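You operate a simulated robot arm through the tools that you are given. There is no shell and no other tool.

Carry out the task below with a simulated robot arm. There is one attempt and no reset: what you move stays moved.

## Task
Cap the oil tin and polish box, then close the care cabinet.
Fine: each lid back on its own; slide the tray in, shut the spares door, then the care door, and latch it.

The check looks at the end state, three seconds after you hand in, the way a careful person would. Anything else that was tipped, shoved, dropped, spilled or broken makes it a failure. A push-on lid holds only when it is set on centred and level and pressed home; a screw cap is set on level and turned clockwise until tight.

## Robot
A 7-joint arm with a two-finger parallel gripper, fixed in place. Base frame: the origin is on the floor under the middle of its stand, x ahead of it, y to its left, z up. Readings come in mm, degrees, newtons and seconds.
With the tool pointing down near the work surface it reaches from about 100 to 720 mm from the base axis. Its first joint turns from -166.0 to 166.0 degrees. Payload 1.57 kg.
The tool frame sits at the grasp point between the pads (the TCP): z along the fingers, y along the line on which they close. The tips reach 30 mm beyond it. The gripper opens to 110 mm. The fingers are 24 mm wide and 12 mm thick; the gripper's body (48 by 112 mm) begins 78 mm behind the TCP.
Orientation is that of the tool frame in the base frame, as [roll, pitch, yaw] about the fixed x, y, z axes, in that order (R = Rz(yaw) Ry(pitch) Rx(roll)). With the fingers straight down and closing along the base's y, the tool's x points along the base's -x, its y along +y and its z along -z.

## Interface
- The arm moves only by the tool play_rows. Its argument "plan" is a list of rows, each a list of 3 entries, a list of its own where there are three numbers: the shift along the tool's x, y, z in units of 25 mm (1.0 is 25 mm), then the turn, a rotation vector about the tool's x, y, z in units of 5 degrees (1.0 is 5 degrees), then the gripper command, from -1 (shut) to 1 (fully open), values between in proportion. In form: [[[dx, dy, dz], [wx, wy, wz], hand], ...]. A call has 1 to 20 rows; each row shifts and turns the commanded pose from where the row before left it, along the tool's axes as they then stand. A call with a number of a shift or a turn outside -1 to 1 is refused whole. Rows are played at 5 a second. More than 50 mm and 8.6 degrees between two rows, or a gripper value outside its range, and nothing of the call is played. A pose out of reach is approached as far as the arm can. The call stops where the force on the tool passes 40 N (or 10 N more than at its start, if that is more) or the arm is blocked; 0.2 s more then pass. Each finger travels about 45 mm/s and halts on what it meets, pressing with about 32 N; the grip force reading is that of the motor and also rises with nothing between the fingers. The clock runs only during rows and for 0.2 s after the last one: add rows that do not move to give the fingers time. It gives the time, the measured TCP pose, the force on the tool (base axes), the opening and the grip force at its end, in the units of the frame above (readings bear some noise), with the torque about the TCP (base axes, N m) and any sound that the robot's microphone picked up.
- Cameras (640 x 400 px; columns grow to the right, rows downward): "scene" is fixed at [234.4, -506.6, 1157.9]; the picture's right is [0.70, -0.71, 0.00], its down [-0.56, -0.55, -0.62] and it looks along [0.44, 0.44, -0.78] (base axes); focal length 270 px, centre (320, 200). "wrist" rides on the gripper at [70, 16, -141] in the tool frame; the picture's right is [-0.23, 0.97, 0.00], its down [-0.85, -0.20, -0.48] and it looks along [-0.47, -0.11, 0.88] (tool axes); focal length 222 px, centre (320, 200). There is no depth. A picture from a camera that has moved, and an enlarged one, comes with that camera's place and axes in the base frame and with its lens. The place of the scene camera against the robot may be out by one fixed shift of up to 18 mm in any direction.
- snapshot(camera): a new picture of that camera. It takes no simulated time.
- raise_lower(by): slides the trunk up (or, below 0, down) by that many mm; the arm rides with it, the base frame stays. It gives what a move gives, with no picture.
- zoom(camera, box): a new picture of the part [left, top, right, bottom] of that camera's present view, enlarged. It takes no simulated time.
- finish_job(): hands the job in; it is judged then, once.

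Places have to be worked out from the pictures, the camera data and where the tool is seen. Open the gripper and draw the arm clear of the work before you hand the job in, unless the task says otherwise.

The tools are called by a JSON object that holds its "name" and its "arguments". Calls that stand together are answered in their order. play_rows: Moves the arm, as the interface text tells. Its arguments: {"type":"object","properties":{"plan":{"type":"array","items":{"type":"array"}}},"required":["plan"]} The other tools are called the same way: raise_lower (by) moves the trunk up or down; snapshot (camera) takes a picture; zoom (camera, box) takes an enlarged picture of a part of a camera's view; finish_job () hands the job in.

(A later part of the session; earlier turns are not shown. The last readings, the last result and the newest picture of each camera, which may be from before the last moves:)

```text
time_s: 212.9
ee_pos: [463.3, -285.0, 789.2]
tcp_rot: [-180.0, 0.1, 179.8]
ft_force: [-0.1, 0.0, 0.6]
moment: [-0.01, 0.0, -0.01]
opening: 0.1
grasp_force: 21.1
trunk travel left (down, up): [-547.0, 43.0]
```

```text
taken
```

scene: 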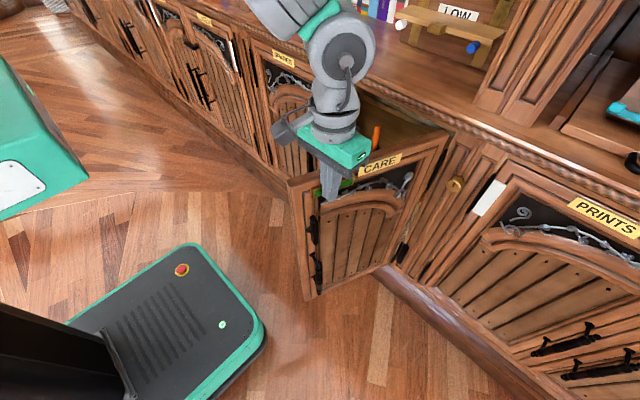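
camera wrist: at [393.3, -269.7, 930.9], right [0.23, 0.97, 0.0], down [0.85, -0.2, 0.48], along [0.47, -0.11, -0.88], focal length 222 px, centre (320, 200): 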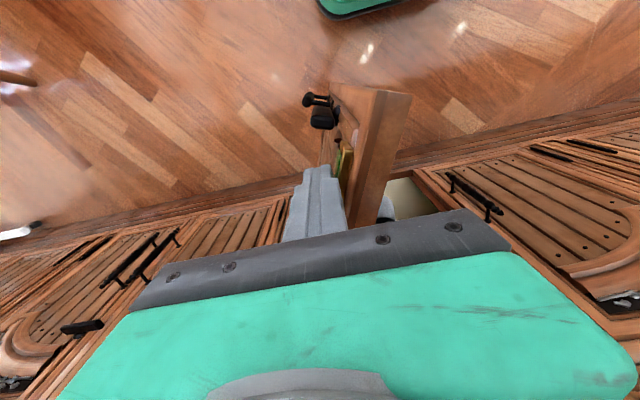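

The care door (labelled CARE) is swinging properly. I continue along the arc to ≈45°.

{"name": "play_rows", "arguments": {"plan": [[[-0.17, 0.484, 0], [0, 0, 0], -1], [[-0.17, 0.484, 0], [0, 0, 0], -1], [[-0.206, 0.464, 0], [0, 0, 0], -1], [[-0.206, 0.464, 0], [0, 0, 0], -1], [[-0.25, 0.45, 0], [0, 0, 0], -1], [[-0.25, 0.45, 0], [0, 0, 0], -1], [[-0.282, 0.422, 0], [0, 0, 0], -1], [[-0.282, 0.422, 0], [0, 0, 0], -1], [[-0.324, 0.394, 0], [0, 0, 0], -1], [[-0.324, 0.394, 0], [0, 0, 0], -1], [[0, 0, 0], [0, 0, 0], -1]]}}

{"name": "snapshot", "arguments": {"camera": "scene"}}

{"name": "snapshot", "arguments": {"camera": "wrist"}}

```text
time_s: 215.3
ee_pos: [525.0, -176.9, 789.8]
tcp_rot: [-180.0, 0.1, 179.8]
ft_force: [1.3, -0.3, -0.5]
moment: [0.01, -0.01, -0.05]
opening: 0.0
grasp_force: 21.3
trunk travel left (down, up): [-547.0, 43.0]
```

```text
taken
```

scene: 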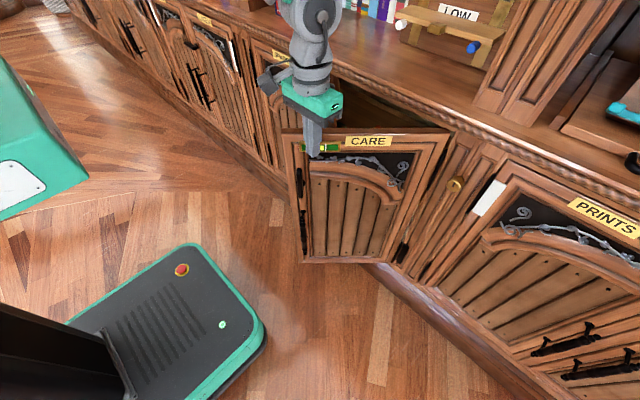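

```text
taken
camera wrist: at [454.5, -161.4, 932.3], right [0.23, 0.97, 0.0], down [0.85, -0.2, 0.48], along [0.47, -0.11, -0.88], focal length 222 px, centre (320, 200)
```

wrist: 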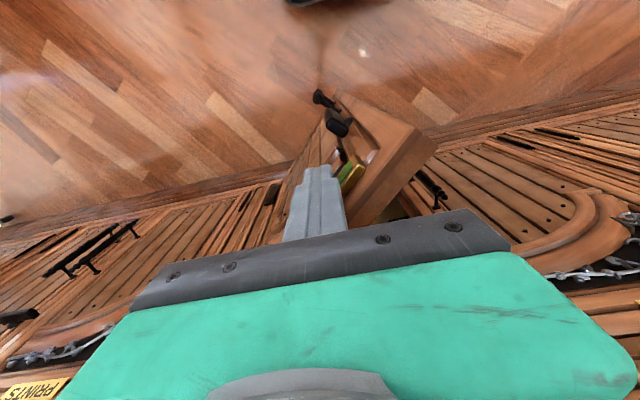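

The door is near 45°. I notice a yellow-green item on the door near my finger; I zoom to see what it is.

{"name": "zoom", "arguments": {"camera": "scene", "box": [270, 110, 450, 270]}}

{"name": "zoom", "arguments": {"camera": "wrist", "box": [270, 70, 460, 220]}}

```text
2.50 times, centred on (360, 190) of scene
camera zoom: at [234.4, -506.6, 1157.9], right [0.7, -0.71, 0.0], down [-0.56, -0.55, -0.62], along [0.44, 0.44, -0.78], focal length 674 px, centre (220, 225)
```

zoom: 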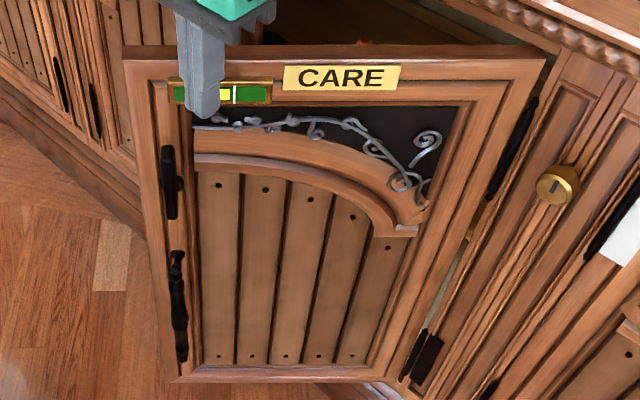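

```text
2.67 times, centred on (365, 145) of wrist
camera zoom: at [454.5, -161.4, 932.3], right [0.23, 0.97, 0.0], down [0.85, -0.2, 0.48], along [0.47, -0.11, -0.88], focal length 592 px, centre (200, 347)
```

zoom: 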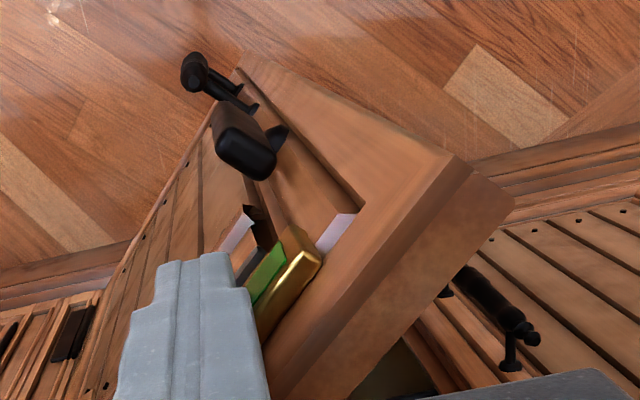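

The CARE door carries a small brass gauge (green/yellow with a white mark) near my finger, plus a turn-latch above the pull handle. I back the finger off to inspect them before pushing further.

{"name": "play_rows", "arguments": {"plan": [[[0.7, -0.7, 0], [0, 0, 0], -1], [[0.9, -0.9, 0], [0, 0, 0], -1], [[0.9, -0.9, 0], [0, 0, 0], -1], [[0.9, -0.3, 0], [0, 0, 0], -1], [[0, 0, 0], [0, 0, 0], -1]]}}

{"name": "zoom", "arguments": {"camera": "scene", "box": [270, 110, 450, 270]}}

{"name": "zoom", "arguments": {"camera": "scene", "box": [285, 125, 365, 185]}}

{"name": "zoom", "arguments": {"camera": "scene", "box": [280, 150, 340, 270]}}

```text
time_s: 216.5
ee_pos: [439.5, -246.5, 789.3]
tcp_rot: [-180.0, 0.1, 179.8]
ft_force: [-0.2, 0.5, 1.0]
moment: [-0.01, 0.01, -0.01]
opening: 0.1
grasp_force: 21.1
trunk travel left (down, up): [-547.0, 43.0]
```

```text
2.50 times, centred on (360, 190) of scene
camera zoom: at [234.4, -506.6, 1157.9], right [0.7, -0.71, 0.0], down [-0.56, -0.55, -0.62], along [0.44, 0.44, -0.78], focal length 674 px, centre (220, 225)
```

zoom: 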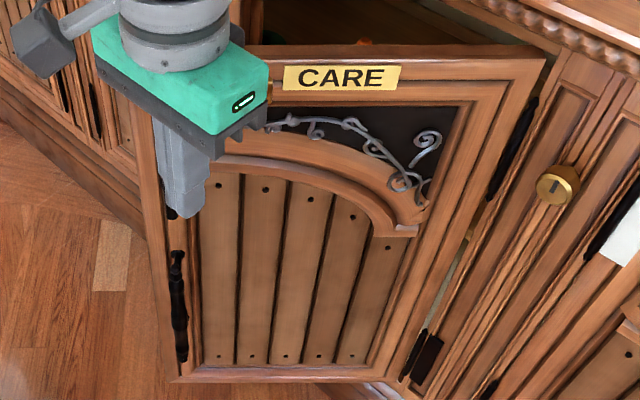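

```text
6.67 times, centred on (325, 155) of scene
camera zoom: at [234.4, -506.6, 1157.9], right [0.7, -0.71, 0.0], down [-0.56, -0.55, -0.62], along [0.44, 0.44, -0.78], focal length 1798 px, centre (287, 500)
```

zoom: 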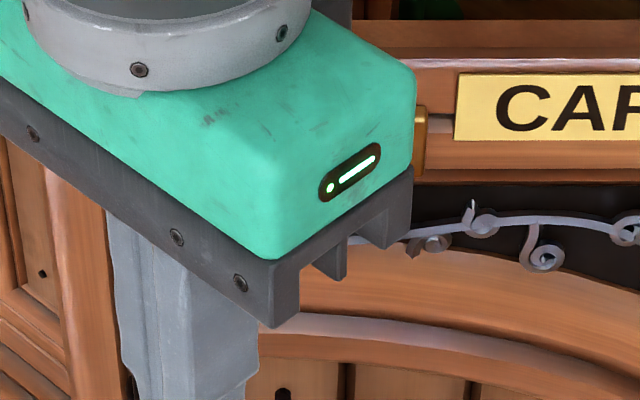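

```text
3.33 times, centred on (310, 210) of scene
camera zoom: at [234.4, -506.6, 1157.9], right [0.7, -0.71, 0.0], down [-0.56, -0.55, -0.62], along [0.44, 0.44, -0.78], focal length 899 px, centre (353, 167)
```

zoom: 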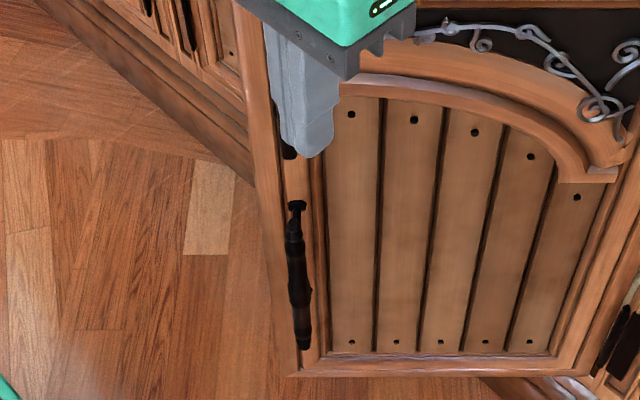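

The gripper blocks the view, so I move it up and aside.

{"name": "play_rows", "arguments": {"plan": [[[0.8, 0, -0.9], [0, 0, 0], -1], [[0.8, 0.3, -0.9], [0, 0, 0], -1], [[0.6, 0.9, -0.9], [0, 0, 0], -1], [[0, 0.98, -0.5], [0, 0, 0], -1], [[0, 0.98, 0], [0, 0, 0], -1], [[0, 0.98, 0], [0, 0, 0], -1], [[0, 0.98, 0], [0, 0, 0], -1], [[0, 0.98, 0], [0, 0, 0], -1], [[0, 0.98, 0], [0, 0, 0], -1], [[0, 0.98, 0], [0, 0, 0], -1], [[0, 0.98, 0], [0, 0, 0], -1], [[0, 0, 0], [0, 0, 0], -1]]}}

{"name": "zoom", "arguments": {"camera": "scene", "box": [270, 110, 450, 270]}}

{"name": "zoom", "arguments": {"camera": "scene", "box": [275, 125, 355, 185]}}

{"name": "zoom", "arguments": {"camera": "scene", "box": [280, 150, 340, 270]}}

{"name": "snapshot", "arguments": {"camera": "scene"}}

```text
time_s: 219.1
ee_pos: [385.6, -21.4, 870.5]
tcp_rot: [-180.0, 0.0, 179.8]
ft_force: [-0.9, 0.5, 0.2]
moment: [0.02, -0.02, 0.0]
opening: 0.1
grasp_force: 21.3
trunk travel left (down, up): [-547.0, 43.0]
```

```text
2.50 times, centred on (360, 190) of scene
camera zoom: at [234.4, -506.6, 1157.9], right [0.7, -0.71, 0.0], down [-0.56, -0.55, -0.62], along [0.44, 0.44, -0.78], focal length 674 px, centre (220, 225)
```

zoom: 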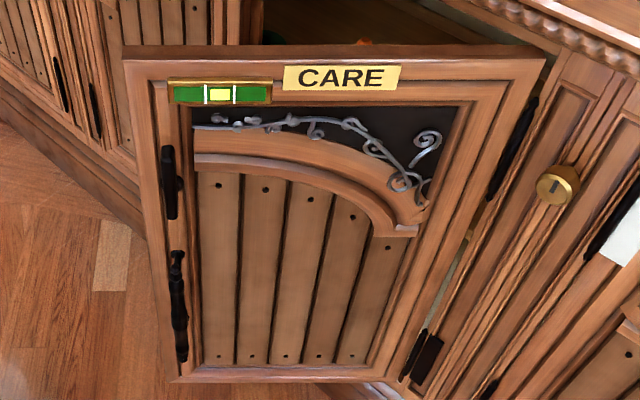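

```text
6.67 times, centred on (315, 155) of scene
camera zoom: at [234.4, -506.6, 1157.9], right [0.7, -0.71, 0.0], down [-0.56, -0.55, -0.62], along [0.44, 0.44, -0.78], focal length 1798 px, centre (353, 500)
```

zoom: 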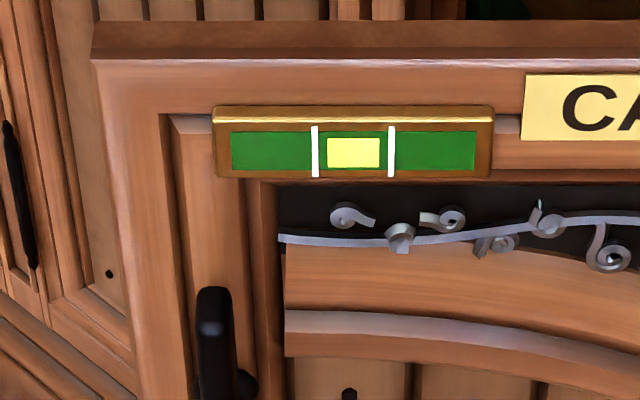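

```text
3.33 times, centred on (310, 210) of scene
camera zoom: at [234.4, -506.6, 1157.9], right [0.7, -0.71, 0.0], down [-0.56, -0.55, -0.62], along [0.44, 0.44, -0.78], focal length 899 px, centre (353, 167)
```

zoom: 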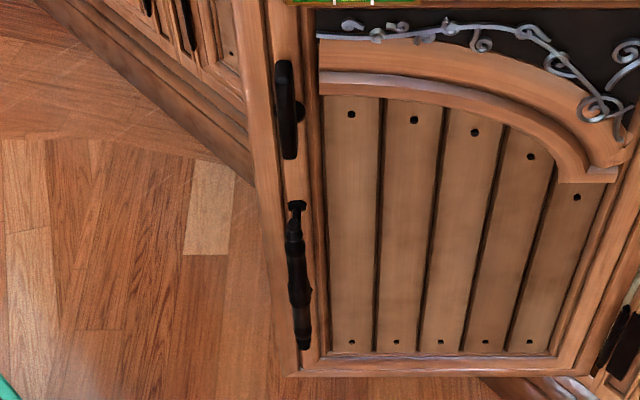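

```text
taken
```

scene: 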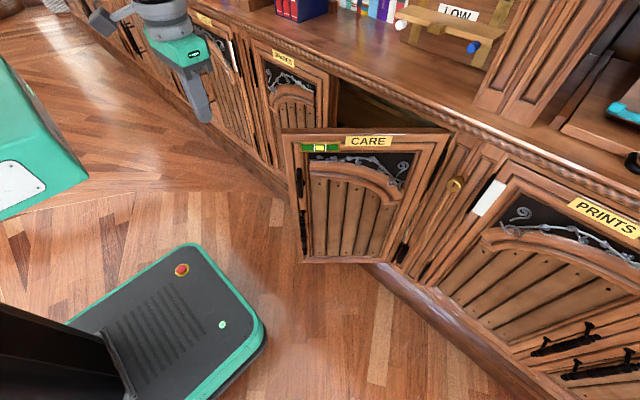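

The gauge is a spirit level fixed to the door; I'll keep off it. The latch is a black bar lever, currently vertical. I look at the neighbouring closed cabinet to learn how a latched lever sits.

{"name": "zoom", "arguments": {"camera": "scene", "box": [70, 0, 280, 130]}}

{"name": "zoom", "arguments": {"camera": "scene", "box": [480, 150, 640, 390]}}

{"name": "snapshot", "arguments": {"camera": "wrist"}}

```text
3.05 times, centred on (175, 65) of scene
camera zoom: at [234.4, -506.6, 1157.9], right [0.7, -0.71, 0.0], down [-0.56, -0.55, -0.62], along [0.44, 0.44, -0.78], focal length 822 px, centre (762, 611)
```

zoom: 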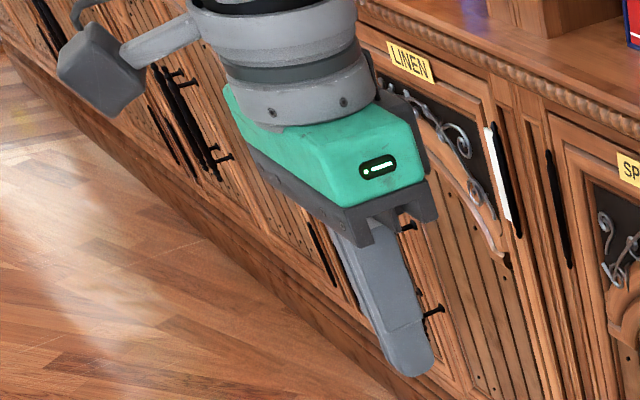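

```text
1.67 times, centred on (560, 270) of scene
camera zoom: at [234.4, -506.6, 1157.9], right [0.7, -0.71, 0.0], down [-0.56, -0.55, -0.62], along [0.44, 0.44, -0.78], focal length 450 px, centre (-80, 83)
```

zoom: 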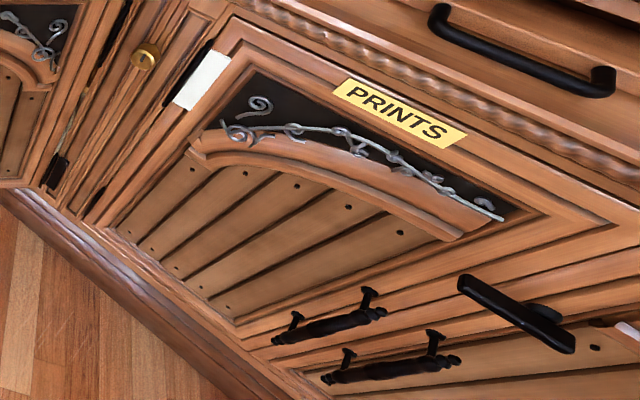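

```text
taken
camera wrist: at [314.4, -4.8, 1012.4], right [0.23, 0.97, 0.0], down [0.85, -0.2, 0.48], along [0.47, -0.11, -0.88], focal length 222 px, centre (320, 200)
```

wrist: 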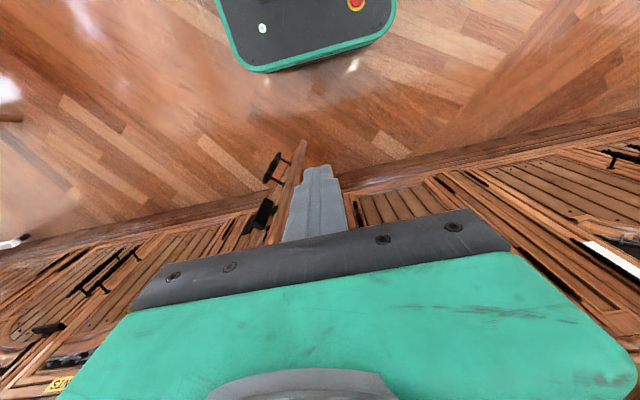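

Learned: on the closed PRINTS cabinet the lever lies horizontal across the door gap, so latching means turning it 90°. I'll finish closing the care door by pushing its free stile, left of the level, with vertical fingers; first I position outside that spot.

{"name": "play_rows", "arguments": {"plan": [[[-0.3, -0.913, 0], [0, 0, 0], -1], [[-0.3, -0.913, 0], [0, 0, 0], -1], [[-0.3, -0.913, 0], [0, 0, 0], -1], [[-0.3, -0.913, 0], [0, 0, 0], -1], [[-0.3, -0.913, 0], [0, 0, 0], -1], [[-0.3, -0.913, 0], [0, 0, 0], -1], [[-0.9, 0, 0], [0, 0, 0], -1], [[-0.9, 0, 0], [0, 0, 0], -1], [[0, 0, 0], [0, 0, 0], -1]]}}

{"name": "snapshot", "arguments": {"camera": "wrist"}}

{"name": "zoom", "arguments": {"camera": "wrist", "box": [260, 80, 440, 220]}}

```text
time_s: 221.1
ee_pos: [474.6, -156.5, 869.6]
tcp_rot: [-179.9, 0.0, 179.8]
ft_force: [0.5, 0.4, 0.3]
moment: [-0.02, 0.01, 0.03]
opening: 0.0
grasp_force: 21.5
trunk travel left (down, up): [-547.0, 43.0]
```

```text
taken
camera wrist: at [404.6, -141.1, 1011.9], right [0.23, 0.97, 0.0], down [0.85, -0.2, 0.48], along [0.47, -0.11, -0.88], focal length 222 px, centre (320, 200)
```

wrist: 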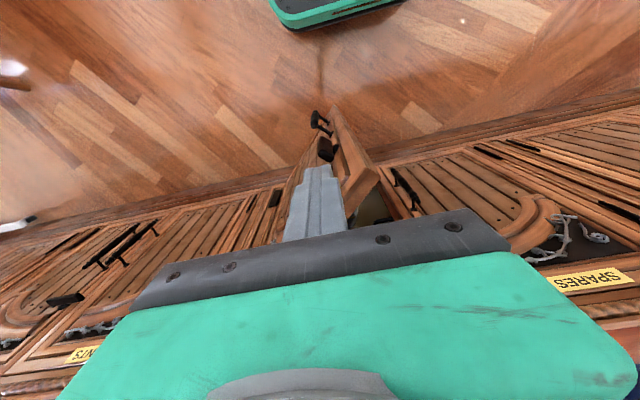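

```text
2.86 times, centred on (350, 150) of wrist
camera zoom: at [404.6, -141.1, 1011.9], right [0.23, 0.97, 0.0], down [0.85, -0.2, 0.48], along [0.47, -0.11, -0.88], focal length 635 px, centre (234, 343)
```

zoom: 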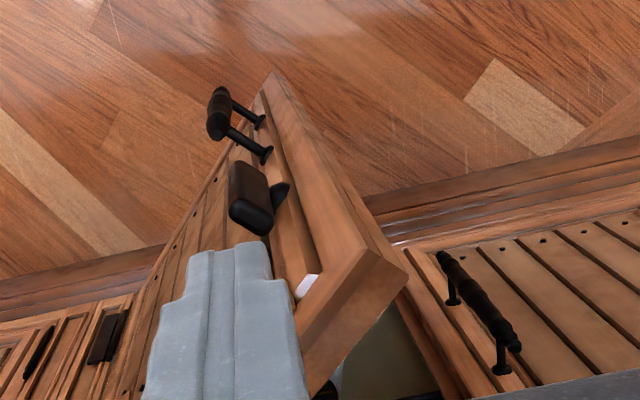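

Fingers are over a clear spot outside the stile. I descend and push along the arc to ≈20°.

{"name": "play_rows", "arguments": {"plan": [[[0, 0, 0.82], [0, 0, 0], -1], [[0, 0, 0.82], [0, 0, 0], -1], [[0, 0, 0.82], [0, 0, 0], -1], [[0, 0, 0.82], [0, 0, 0], -1], [[-0.4, 0.4, 0], [0, 0, 0], -1], [[-0.3, 0.3, 0], [0, 0, 0], -1], [[-0.36, 0.3, 0], [0, 0, 0], -1], [[-0.4, 0.3, 0], [0, 0, 0], -1], [[-0.45, 0.388, 0], [0, 0, 0], -1], [[-0.45, 0.388, 0], [0, 0, 0], -1], [[-0.486, 0.344, 0], [0, 0, 0], -1], [[-0.486, 0.344, 0], [0, 0, 0], -1], [[-0.51, 0.3, 0], [0, 0, 0], -1], [[-0.51, 0.3, 0], [0, 0, 0], -1], [[-0.538, 0.26, 0], [0, 0, 0], -1], [[-0.538, 0.26, 0], [0, 0, 0], -1], [[0, 0, 0], [0, 0, 0], -1]]}}

{"name": "snapshot", "arguments": {"camera": "scene"}}

{"name": "snapshot", "arguments": {"camera": "wrist"}}

```text
time_s: 224.7
ee_pos: [611.7, -60.6, 787.6]
tcp_rot: [180.0, 0.1, 179.7]
ft_force: [-0.3, 0.7, -0.1]
moment: [0.03, 0.0, 0.01]
opening: 0.0
grasp_force: 21.5
trunk travel left (down, up): [-547.0, 43.0]
```

```text
taken
```

scene: 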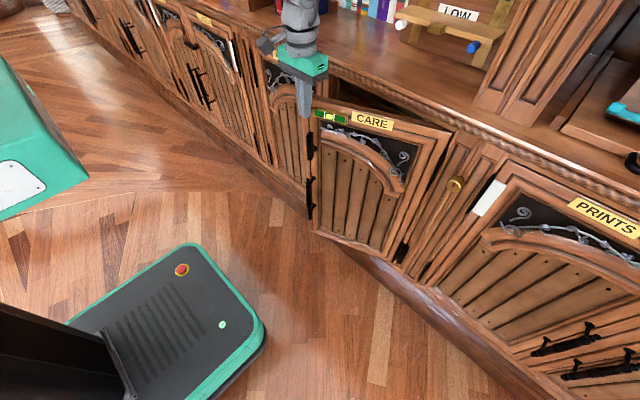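

```text
taken
camera wrist: at [540.7, -44.5, 931.0], right [0.23, 0.97, 0.0], down [0.85, -0.2, 0.48], along [0.47, -0.11, -0.88], focal length 222 px, centre (320, 200)
```

wrist: 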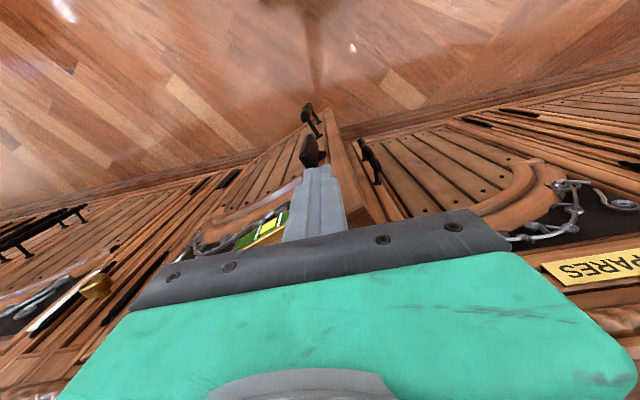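

The care door is at ≈20–25°. I back off, tilt the tool 40°, and line up on the free stile at z≈745, above the lever and left of the level.

{"name": "play_rows", "arguments": {"plan": [[[0.8, 0, 0], [0, 0, 0], -1], [[0.8, 0, 0], [0, 0, 0], -1], [[0.8, 0, 0], [0, 0, 0], -1], [[0.8, 0, 0], [0, 0, 0], -1], [[0, 0, 0], [0, -1, 0], -1], [[0, 0, 0], [0, -1, 0], -1], [[0, 0, 0], [0, -1, 0], -1], [[0, 0, 0], [0, -1, 0], -1], [[0, 0, 0], [0, -1, 0], -1], [[0, 0, 0], [0, -1, 0], -1], [[0, 0, 0], [0, -1, 0], -1], [[0, 0, 0], [0, -1, 0], -1], [[0.69, 0.2, 0.83], [0, 0, 0], -1], [[0, 0, 0], [0, 0, 0], -1]]}}

{"name": "snapshot", "arguments": {"camera": "wrist"}}

{"name": "snapshot", "arguments": {"camera": "scene"}}

```text
time_s: 227.7
ee_pos: [533.4, -56.8, 758.9]
tcp_rot: [179.9, 40.0, 179.8]
ft_force: [0.6, 0.5, -0.1]
moment: [-0.02, -0.02, 0.01]
opening: 0.0
grasp_force: 21.8
trunk travel left (down, up): [-547.0, 43.0]
```

```text
taken
camera wrist: at [387.9, -40.3, 824.2], right [0.18, 0.97, 0.15], down [0.35, -0.2, 0.92], along [0.92, -0.11, -0.37], focal length 222 px, centre (320, 200)
```

wrist: 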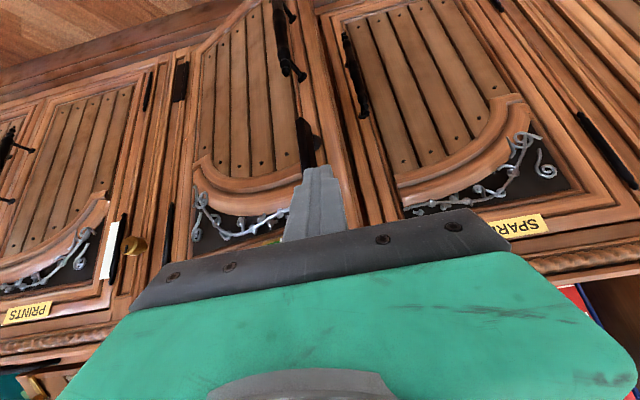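

```text
taken
```

scene: 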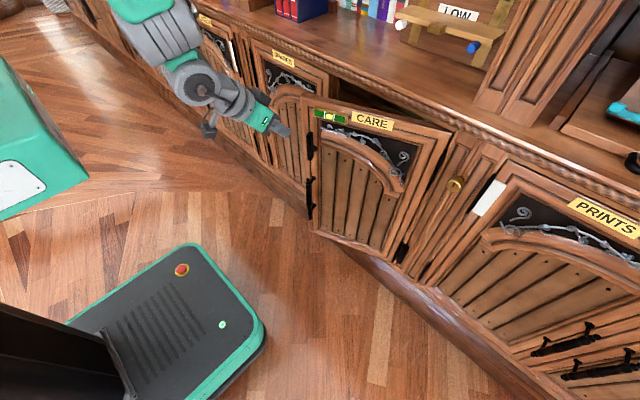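

Aligned. I push the care door toward closed.

{"name": "play_rows", "arguments": {"plan": [[[-0.4, 0, 0.333], [0, 0, 0], -1], [[-0.4, 0, 0.333], [0, 0, 0], -1], [[-0.4, 0.02, 0.333], [0, 0, 0], -1], [[-0.307, 0.06, 0.256], [0, 0, 0], -1], [[-0.307, 0.12, 0.256], [0, 0, 0], -1], [[-0.307, 0.12, 0.256], [0, 0, 0], -1], [[-0.307, 0.1, 0.256], [0, 0, 0], -1], [[-0.307, 0.1, 0.256], [0, 0, 0], -1], [[-0.307, 0.1, 0.256], [0, 0, 0], -1], [[-0.307, 0.08, 0.256], [0, 0, 0], -1], [[-0.307, 0.06, 0.256], [0, 0, 0], -1], [[-0.307, 0.06, 0.256], [0, 0, 0], -1], [[0, 0, 0], [0, 0, 0], -1]]}}

{"name": "snapshot", "arguments": {"camera": "wrist"}}

{"name": "snapshot", "arguments": {"camera": "scene"}}

```text
time_s: 230.5
ee_pos: [661.9, -35.7, 760.3]
tcp_rot: [-180.0, 40.1, 179.8]
ft_force: [0.0, 0.0, -0.4]
moment: [0.0, 0.02, -0.01]
opening: 0.0
grasp_force: 20.9
trunk travel left (down, up): [-547.0, 43.0]
```

```text
taken
camera wrist: at [516.9, -19.6, 825.5], right [0.18, 0.97, 0.15], down [0.35, -0.2, 0.92], along [0.92, -0.11, -0.37], focal length 222 px, centre (320, 200)
```

wrist: 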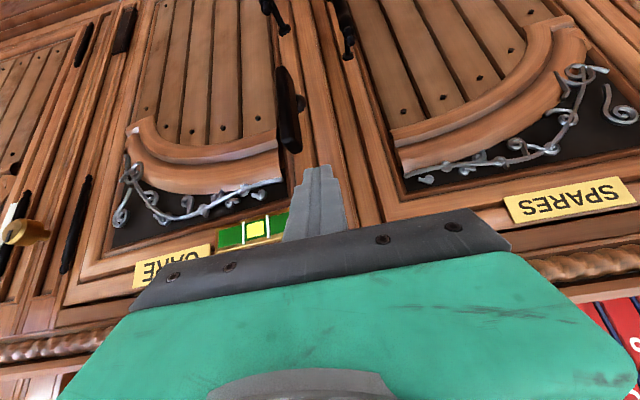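

```text
taken
```

scene: 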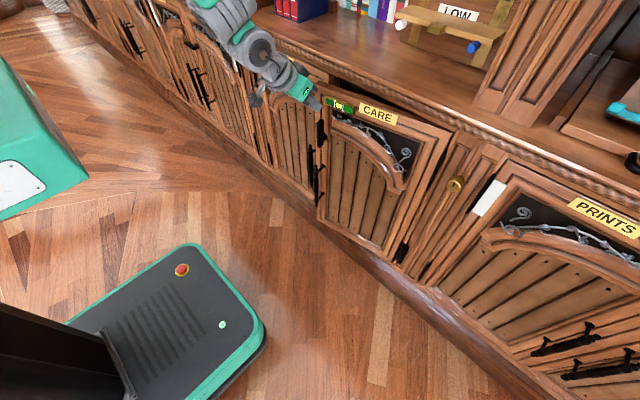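

Nearly shut. I continue slowly to its stop.

{"name": "play_rows", "arguments": {"plan": [[[-0.307, 0.02, 0.256], [0, 0, 0], -1], [[-0.307, 0.02, 0.256], [0, 0, 0], -1], [[-0.307, 0, 0.256], [0, 0, 0], -1], [[-0.23, 0, 0.192], [0, 0, 0], -1], [[-0.154, 0, 0.128], [0, 0, 0], -1], [[-0.154, 0, 0.128], [0, 0, 0], -1], [[-0.123, 0, 0.103], [0, 0, 0], -1], [[-0.123, 0, 0.103], [0, 0, 0], -1], [[-0.123, 0, 0.103], [0, 0, 0], -1], [[-0.123, 0, 0.103], [0, 0, 0], -1], [[-0.123, 0, 0.103], [0, 0, 0], -1], [[-0.123, 0, 0.103], [0, 0, 0], -1]]}}

{"name": "snapshot", "arguments": {"camera": "wrist"}}

{"name": "zoom", "arguments": {"camera": "scene", "box": [250, 50, 470, 260]}}

```text
time_s: 233.0
ee_pos: [720.3, -34.2, 757.8]
tcp_rot: [179.9, 39.1, 179.7]
ft_force: [-46.9, 1.2, 40.5]
moment: [-0.31, -0.59, 0.12]
opening: 0.0
grasp_force: 21.2
trunk travel left (down, up): [-547.0, 43.0]
stopped in row 12: the force on the tool passed its limit at 45 N (the readings are from after the stop); the commanded pose is now the measured one
```

```text
taken
camera wrist: at [577.9, -19.0, 824.2], right [0.18, 0.97, 0.14], down [0.36, -0.2, 0.91], along [0.92, -0.11, -0.39], focal length 222 px, centre (320, 200)
```

wrist: 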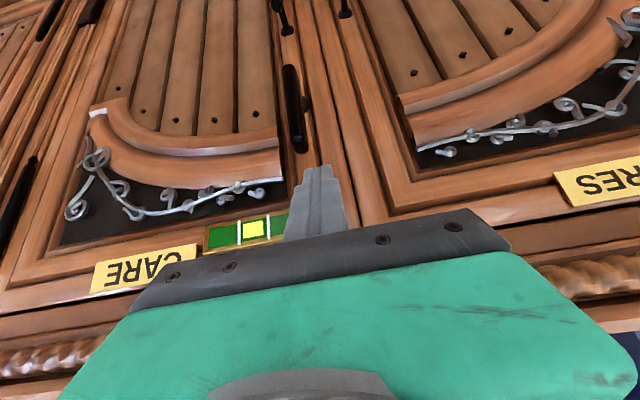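

```text
1.90 times, centred on (360, 155) of scene
camera zoom: at [234.4, -506.6, 1157.9], right [0.7, -0.71, 0.0], down [-0.56, -0.55, -0.62], along [0.44, 0.44, -0.78], focal length 514 px, centre (244, 286)
```

zoom: 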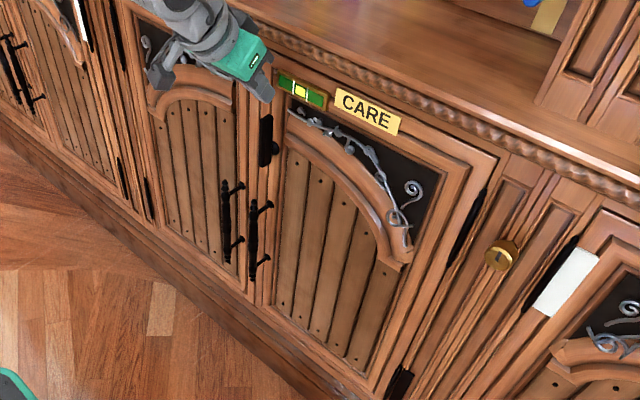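

The care door is shut (45 N at its stop). I back away and bring the camera level with the latch lever to study it.

{"name": "play_rows", "arguments": {"plan": [[[0.2, 0, -0.165], [0, 0, 0], -1], [[0.6, 0, -0.5], [0, 0, 0], -1], [[0.76, 0, -0.63], [0, 0, 0], -1], [[0.76, 0, -0.63], [0, 0, 0], -1], [[0.76, 0, -0.63], [0, 0, 0], -1], [[0.76, 0, -0.63], [0, 0, 0], -1], [[0.76, 0, -0.63], [0, 0, 0], -1], [[0.76, 0, -0.63], [0, 0, 0], -1], [[0, -0.5, 0], [0, -1, 0], -1], [[0, -0.5, 0], [0, -1, 0], -1], [[0, 0, 0], [0, -1, 0], -1], [[0, 0, 0], [0, -1, 0], -1], [[0, 0, 0], [0, 0, 0], -1]]}}

{"name": "raise_lower", "arguments": {"by": -85}}

{"name": "snapshot", "arguments": {"camera": "wrist"}}

{"name": "snapshot", "arguments": {"camera": "scene"}}

```text
time_s: 235.8
ee_pos: [551.1, -60.5, 758.8]
tcp_rot: [179.9, 59.3, 179.8]
ft_force: [-0.5, 0.2, 0.0]
moment: [-0.01, -0.03, 0.0]
opening: 0.0
grasp_force: 20.9
trunk travel left (down, up): [-547.0, 43.0]
```

```text
time_s: 237.0
ee_pos: [550.3, -60.3, 673.3]
tcp_rot: [179.9, 59.2, 179.8]
ft_force: [0.5, -0.2, 0.0]
moment: [0.0, 0.01, -0.03]
opening: 0.1
grasp_force: 21.2
trunk travel left (down, up): [-462.0, 128.0]
```

```text
taken
camera wrist: at [393.2, -43.7, 687.3], right [0.12, 0.97, 0.2], down [0.02, -0.2, 0.98], along [0.99, -0.11, -0.05], focal length 222 px, centre (320, 200)
```

wrist: 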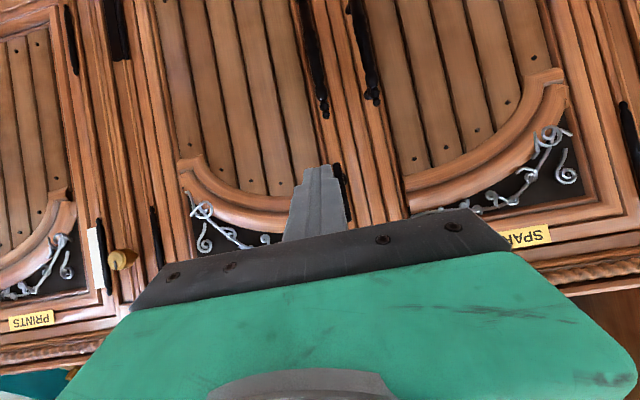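

```text
taken
```

scene: 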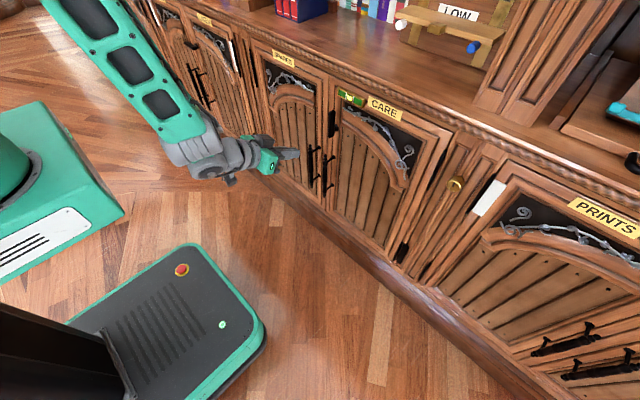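

Both doors sit flush. My finger hides the lever, so I sidestep 80 mm in +y and zoom on the lever with both cameras.

{"name": "play_rows", "arguments": {"plan": [[[0, 0.8, 0], [0, 0, 0], -1], [[0, 0.8, 0], [0, 0, 0], -1], [[0, 0.8, 0], [0, 0, 0], -1], [[0, 0.8, 0], [0, 0, 0], -1], [[0, 0, 0], [0, 0, 0], -1]]}}

{"name": "snapshot", "arguments": {"camera": "wrist"}}

{"name": "zoom", "arguments": {"camera": "wrist", "box": [220, 120, 340, 230]}}

{"name": "zoom", "arguments": {"camera": "scene", "box": [300, 85, 370, 205]}}

{"name": "zoom", "arguments": {"camera": "scene", "box": [315, 95, 355, 145]}}

```text
time_s: 238.2
ee_pos: [550.1, 20.2, 674.6]
tcp_rot: [179.9, 59.3, 179.7]
ft_force: [-0.5, 0.0, -0.4]
moment: [0.0, 0.0, 0.02]
opening: 0.1
grasp_force: 21.0
trunk travel left (down, up): [-462.0, 128.0]
```

```text
taken
camera wrist: at [392.9, 35.4, 687.6], right [0.12, 0.97, 0.2], down [0.02, -0.2, 0.98], along [0.99, -0.11, -0.05], focal length 222 px, centre (320, 200)
```

wrist: 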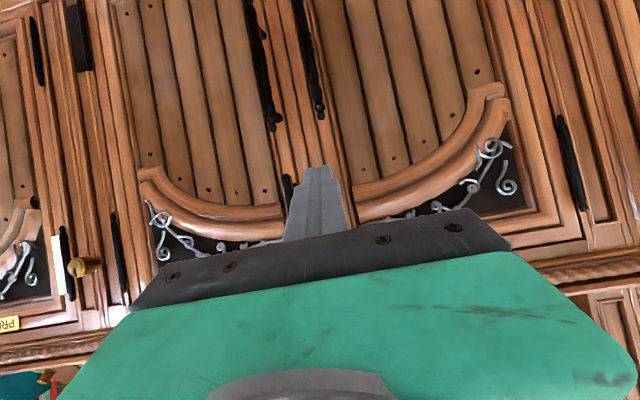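

```text
3.64 times, centred on (280, 175) of wrist
camera zoom: at [392.9, 35.4, 687.6], right [0.12, 0.97, 0.2], down [0.02, -0.2, 0.98], along [0.99, -0.11, -0.05], focal length 808 px, centre (466, 291)
```

zoom: 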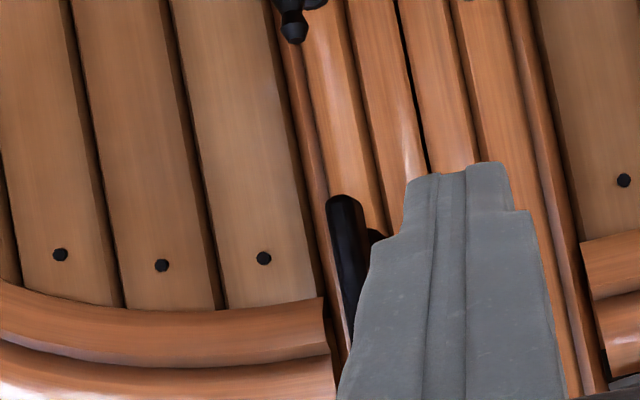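

```text
3.33 times, centred on (335, 145) of scene
camera zoom: at [234.4, -506.6, 1157.9], right [0.7, -0.71, 0.0], down [-0.56, -0.55, -0.62], along [0.44, 0.44, -0.78], focal length 899 px, centre (270, 383)
```

zoom: 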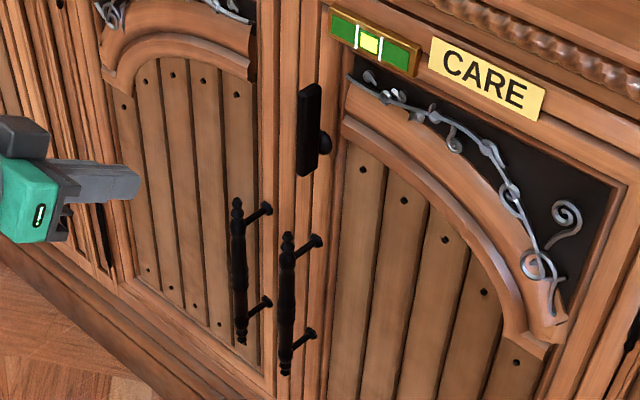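

```text
8.00 times, centred on (335, 120) of scene
camera zoom: at [234.4, -506.6, 1157.9], right [0.7, -0.71, 0.0], down [-0.56, -0.55, -0.62], along [0.44, 0.44, -0.78], focal length 2158 px, centre (200, 840)
```

zoom: 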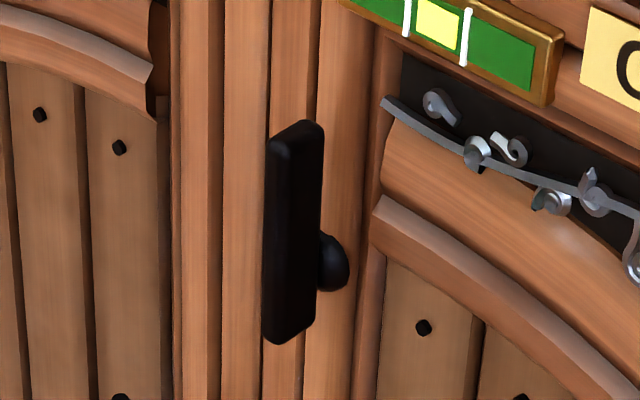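

The lever pivots near its lower end (hub ≈(738, −42, 648)) and points up; latched means swung left (+y) to horizontal like on PRINTS. I'll push its upper part from the right side with a nearly horizontal closed finger; first I tilt the tool further and check reachability.

{"name": "play_rows", "arguments": {"plan": [[[0, 0, 0], [0, -1, 0], -1], [[0, 0, 0], [0, -1, 0], -1], [[0, 0, 0], [0, -1, 0], -1], [[0, 0, 0], [0, -1, 0], -1], [[0, 0, 0], [0, -1, 0], -1], [[0, 0, 0], [0, 0, 0], -1]]}}

{"name": "snapshot", "arguments": {"camera": "wrist"}}

{"name": "snapshot", "arguments": {"camera": "scene"}}

```text
time_s: 239.6
ee_pos: [550.7, 19.1, 674.6]
tcp_rot: [179.4, 84.4, 179.1]
ft_force: [1.2, 0.3, -0.5]
moment: [0.03, 0.02, 0.0]
opening: 0.1
grasp_force: 21.2
trunk travel left (down, up): [-462.0, 128.0]
```

```text
taken
camera wrist: at [402.0, 36.3, 620.0], right [0.03, 0.97, 0.23], down [-0.39, -0.2, 0.9], along [0.92, -0.11, 0.38], focal length 222 px, centre (320, 200)
```

wrist: 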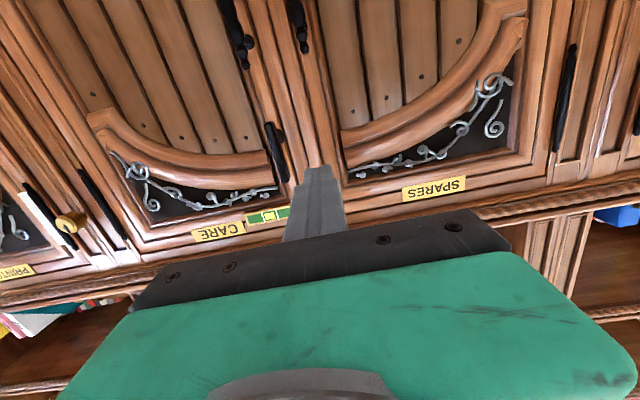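

```text
taken
```

scene: 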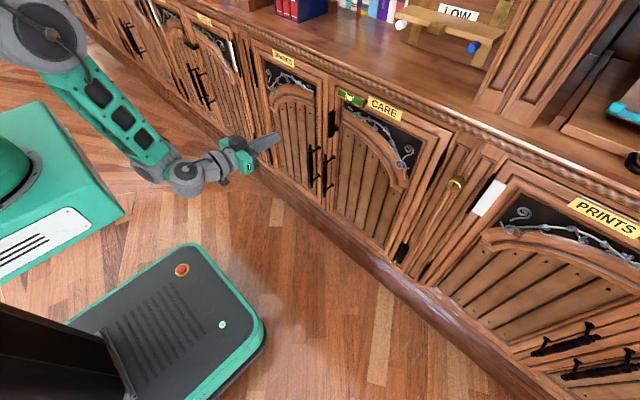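

Reachable, and the lever is now clearly visible. I zoom to measure its exact position.

{"name": "zoom", "arguments": {"camera": "wrist", "box": [240, 100, 330, 200]}}

{"name": "zoom", "arguments": {"camera": "scene", "box": [305, 80, 375, 200]}}

```text
4.00 times, centred on (285, 150) of wrist
camera zoom: at [402.0, 36.3, 620.0], right [0.03, 0.97, 0.23], down [-0.39, -0.2, 0.9], along [0.92, -0.11, 0.38], focal length 888 px, centre (460, 400)
```

zoom: 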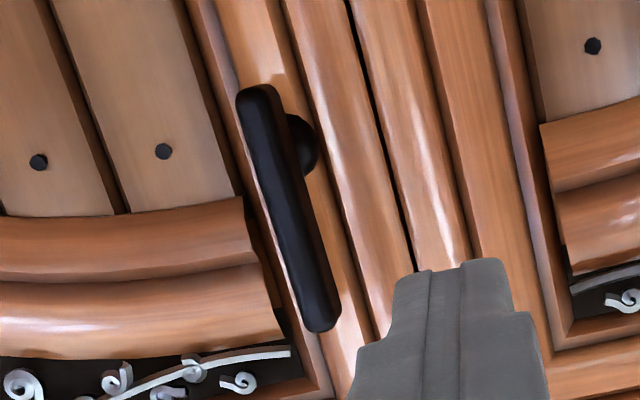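

```text
3.33 times, centred on (340, 140) of scene
camera zoom: at [234.4, -506.6, 1157.9], right [0.7, -0.71, 0.0], down [-0.56, -0.55, -0.62], along [0.44, 0.44, -0.78], focal length 899 px, centre (253, 400)
```

zoom: 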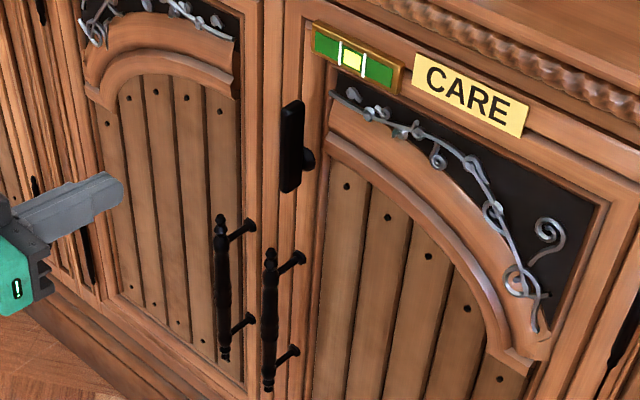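

Bar spans z≈625–705 at x≈704–718, y≈−40, with hub at z≈645. I move the finger to the right side of its upper part: first laterally to y≈−70, z≈692, then forward.

{"name": "play_rows", "arguments": {"plan": [[[-0.174, -0.89, -0.017], [0, 0, 0], -1], [[-0.174, -0.89, -0.017], [0, 0, 0], -1], [[-0.174, -0.89, -0.017], [0, 0, 0], -1], [[-0.174, -0.89, -0.017], [0, 0, 0], -1], [[-0.079, 0, 0.807], [0, 0, 0], -1], [[-0.079, 0, 0.807], [0, 0, 0], -1], [[-0.079, 0, 0.807], [0, 0, 0], -1], [[-0.079, 0, 0.807], [0, 0, 0], -1], [[-0.079, 0, 0.807], [0, 0, 0], -1], [[0, 0, 0], [0, 0, 0], -1]]}}

{"name": "snapshot", "arguments": {"camera": "wrist"}}

{"name": "zoom", "arguments": {"camera": "wrist", "box": [260, 80, 400, 200]}}

{"name": "zoom", "arguments": {"camera": "scene", "box": [270, 70, 390, 190]}}

```text
time_s: 241.8
ee_pos: [626.1, -69.2, 692.1]
tcp_rot: [179.4, 84.3, 179.2]
ft_force: [-0.1, -0.7, 0.7]
moment: [0.0, 0.02, 0.0]
opening: 0.0
grasp_force: 21.7
out of reach, approached as far as the arm can: row 8, 9
trunk travel left (down, up): [-462.0, 128.0]
```

```text
taken
camera wrist: at [477.6, -53.4, 638.4], right [0.03, 0.97, 0.23], down [-0.39, -0.2, 0.9], along [0.92, -0.11, 0.38], focal length 222 px, centre (320, 200)
```

wrist: 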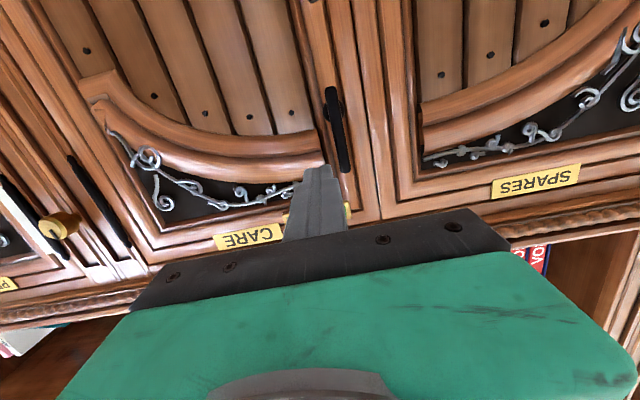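

```text
3.33 times, centred on (330, 140) of wrist
camera zoom: at [477.6, -53.4, 638.4], right [0.03, 0.97, 0.23], down [-0.39, -0.2, 0.9], along [0.92, -0.11, 0.38], focal length 740 px, centre (287, 400)
```

zoom: 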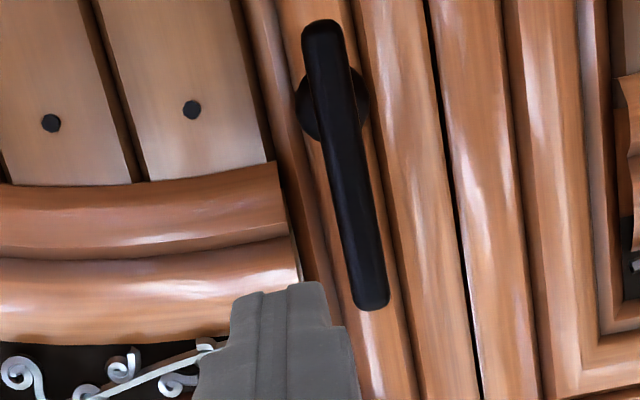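

```text
3.33 times, centred on (330, 130) of scene
camera zoom: at [234.4, -506.6, 1157.9], right [0.7, -0.71, 0.0], down [-0.56, -0.55, -0.62], along [0.44, 0.44, -0.78], focal length 899 px, centre (287, 433)
```

zoom: 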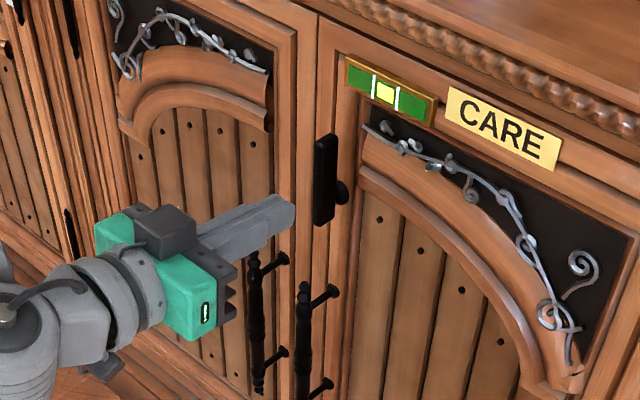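

The arm can't extend further from this shoulder height, so I lower the trunk 180 mm and raise the arm by the same amount to get a better posture.

{"name": "play_rows", "arguments": {"plan": [[[0.05, 0, -0.6], [0, 0, 0], -1], [[0.05, 0, -0.6], [0, 0, 0], -1], [[0, 0, 0], [0, 0, 0], -1]]}}

{"name": "raise_lower", "arguments": {"by": -200}}

{"name": "play_rows", "arguments": {"plan": [[[-0.896, 0, -0.088], [0, 0, 0], -1], [[-0.896, 0, -0.088], [0, 0, 0], -1], [[-0.896, 0, -0.088], [0, 0, 0], -1], [[-0.896, 0, -0.088], [0, 0, 0], -1], [[-0.896, 0, -0.088], [0, 0, 0], -1], [[-0.896, 0, -0.088], [0, 0, 0], -1], [[-0.896, 0, -0.088], [0, 0, 0], -1], [[-0.896, 0, -0.088], [0, 0, 0], -1], [[-0.8, 0, -0.08], [0, 0, 0], -1], [[0, 0, 0], [0, 0, 0], -1]]}}

{"name": "snapshot", "arguments": {"camera": "wrist"}}

{"name": "snapshot", "arguments": {"camera": "scene"}}

```text
time_s: 242.6
ee_pos: [597.0, -68.3, 694.4]
tcp_rot: [179.5, 84.4, 179.3]
ft_force: [0.5, 0.0, -0.6]
moment: [0.02, 0.0, 0.01]
opening: 0.1
grasp_force: 21.1
trunk travel left (down, up): [-462.0, 128.0]
```

```text
time_s: 244.8
ee_pos: [596.7, -68.7, 493.0]
tcp_rot: [179.4, 84.3, 179.2]
ft_force: [-0.1, 0.5, 0.6]
moment: [0.0, 0.05, 0.0]
opening: 0.0
grasp_force: 20.6
trunk travel left (down, up): [-262.0, 328.0]
```

```text
time_s: 247.0
ee_pos: [586.1, -69.9, 687.1]
tcp_rot: [179.7, 84.4, 179.3]
ft_force: [-0.1, -1.1, -0.3]
moment: [0.0, -0.03, 0.02]
opening: 0.0
grasp_force: 21.2
out of reach, approached as far as the arm can: row 8, 9
trunk travel left (down, up): [-262.0, 328.0]
```

```text
taken
camera wrist: at [437.7, -53.1, 633.4], right [0.03, 0.97, 0.23], down [-0.39, -0.2, 0.9], along [0.92, -0.11, 0.38], focal length 222 px, centre (320, 200)
```

wrist: 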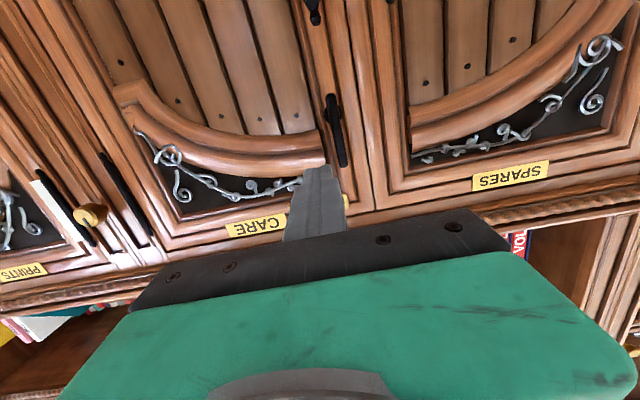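

```text
taken
```

scene: 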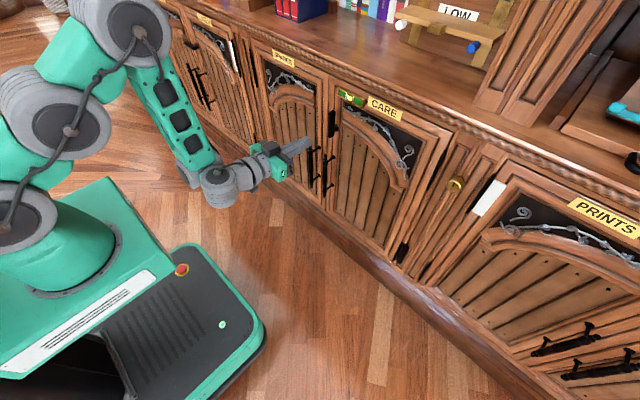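

With a horizontal tool the wrist hits its bend limit, so I return to 60° tilt, which suits the reach; then I line up right of the lever at y≈−73 and move forward.

{"name": "play_rows", "arguments": {"plan": [[[0, 0, 0], [0, 1, 0], -1], [[0, 0, 0], [0, 1, 0], -1], [[0, 0, 0], [0, 1, 0], -1], [[0, 0, 0], [0, 1, 0], -1], [[0, 0, 0], [0, 0.9, 0], -1], [[-0.55, -0.14, -0.32], [0, 0, 0], -1], [[0, 0, 0], [0, 0, 0], -1]]}}

{"name": "snapshot", "arguments": {"camera": "wrist"}}

{"name": "snapshot", "arguments": {"camera": "scene"}}

```text
time_s: 248.6
ee_pos: [438.1, -40.4, 599.8]
tcp_rot: [179.9, 60.2, 179.7]
ft_force: [0.3, -0.5, -1.3]
moment: [-0.01, -0.01, -0.01]
opening: 0.0
grasp_force: 20.6
out of reach, approached as far as the arm can: row 1, 2, 3, 4, 5, 6
trunk travel left (down, up): [-262.0, 328.0]
```

```text
taken
camera wrist: at [280.3, -24.1, 610.9], right [0.12, 0.97, 0.2], down [0.01, -0.2, 0.98], along [0.99, -0.11, -0.03], focal length 222 px, centre (320, 200)
```

wrist: 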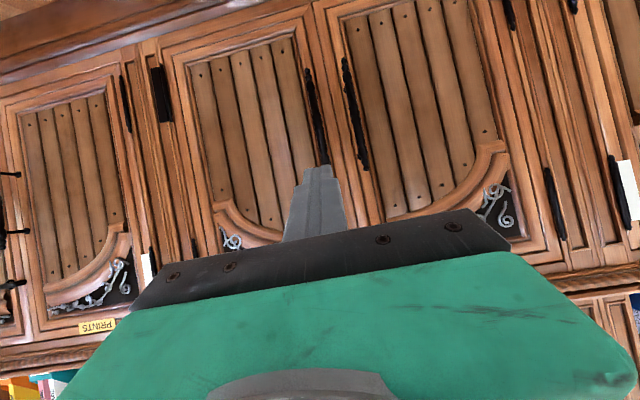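

```text
taken
```

scene: 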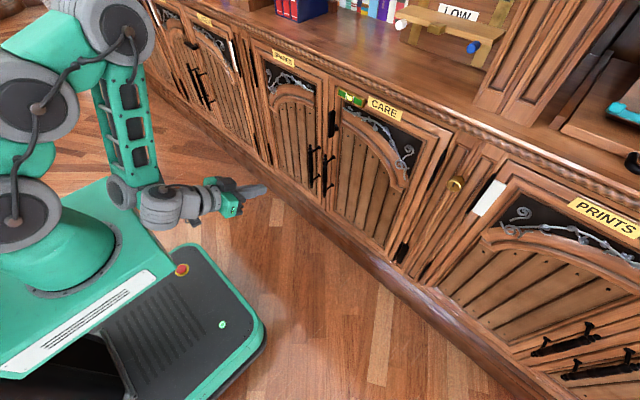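

The solver folded the arm back instead. In free space I now simply extend forward again at this tilt and watch for flags.

{"name": "play_rows", "arguments": {"plan": [[[-0.4, 0, 0.69], [0, 0, 0], -1], [[-0.4, 0, 0.69], [0, 0, 0], -1], [[-0.4, 0, 0.69], [0, 0, 0], -1], [[-0.4, 0, 0.69], [0, 0, 0], -1], [[-0.4, 0, 0.69], [0, 0, 0], -1], [[0, 0, 0], [0, 0, 0], -1]]}}

{"name": "snapshot", "arguments": {"camera": "scene"}}

```text
time_s: 250.0
ee_pos: [462.7, -29.7, 566.3]
tcp_rot: [179.9, 60.1, 179.6]
ft_force: [0.6, 0.5, 0.8]
moment: [0.03, -0.01, -0.01]
opening: 0.2
grasp_force: 21.0
out of reach, approached as far as the arm can: row 1, 2, 3, 4, 5
trunk travel left (down, up): [-262.0, 328.0]
```

```text
taken
```

scene: 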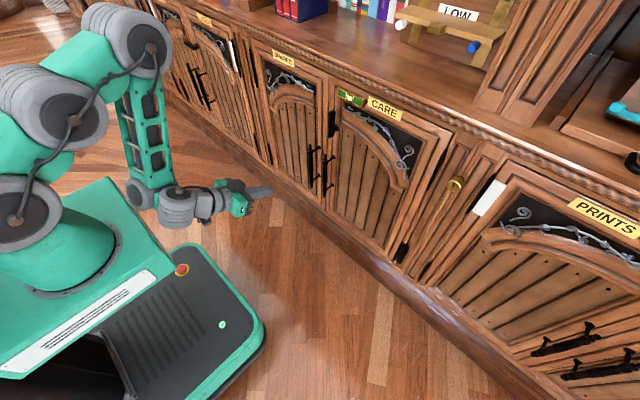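

Elbow and wrist are both at their fold limits. Rotating the tool back toward vertical in place pulls the wrist forward and frees both joints.

{"name": "play_rows", "arguments": {"plan": [[[0, 0, 0], [0, 1, 0], -1], [[0, 0, 0], [0, 1, 0], -1], [[0, 0, 0], [0, 1, 0], -1], [[0, 0, 0], [0, 1, 0], -1], [[0, 0, 0], [0, 1, 0], -1], [[0, 0, 0], [0, 1, 0], -1], [[0, 0, 0], [0, 1, 0], -1], [[0, 0, 0], [0, 1, 0], -1], [[0, 0, 0], [0, 0, 0], -1]]}}

{"name": "snapshot", "arguments": {"camera": "scene"}}

```text
time_s: 250.9
ee_pos: [470.3, -2.1, 552.6]
tcp_rot: [168.0, 61.1, 169.4]
ft_force: [-0.3, -0.3, -0.6]
moment: [-0.01, 0.0, 0.01]
opening: 0.0
grasp_force: 21.3
out of reach, approached as far as the arm can: row 1, 2, 3, 4
trunk travel left (down, up): [-262.0, 328.0]
stopped in row 4: the arm was blocked; the commanded pose is now the measured one
```

```text
taken
```

scene: 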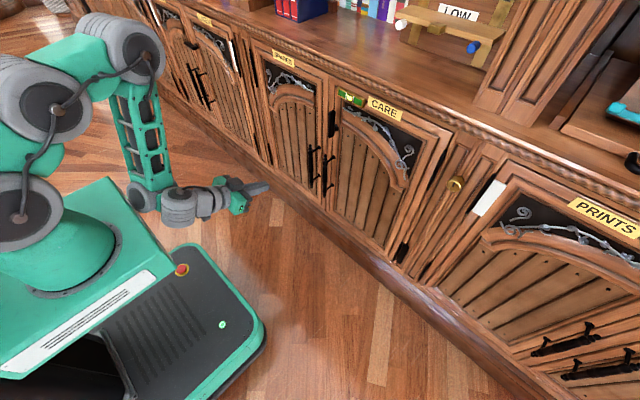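

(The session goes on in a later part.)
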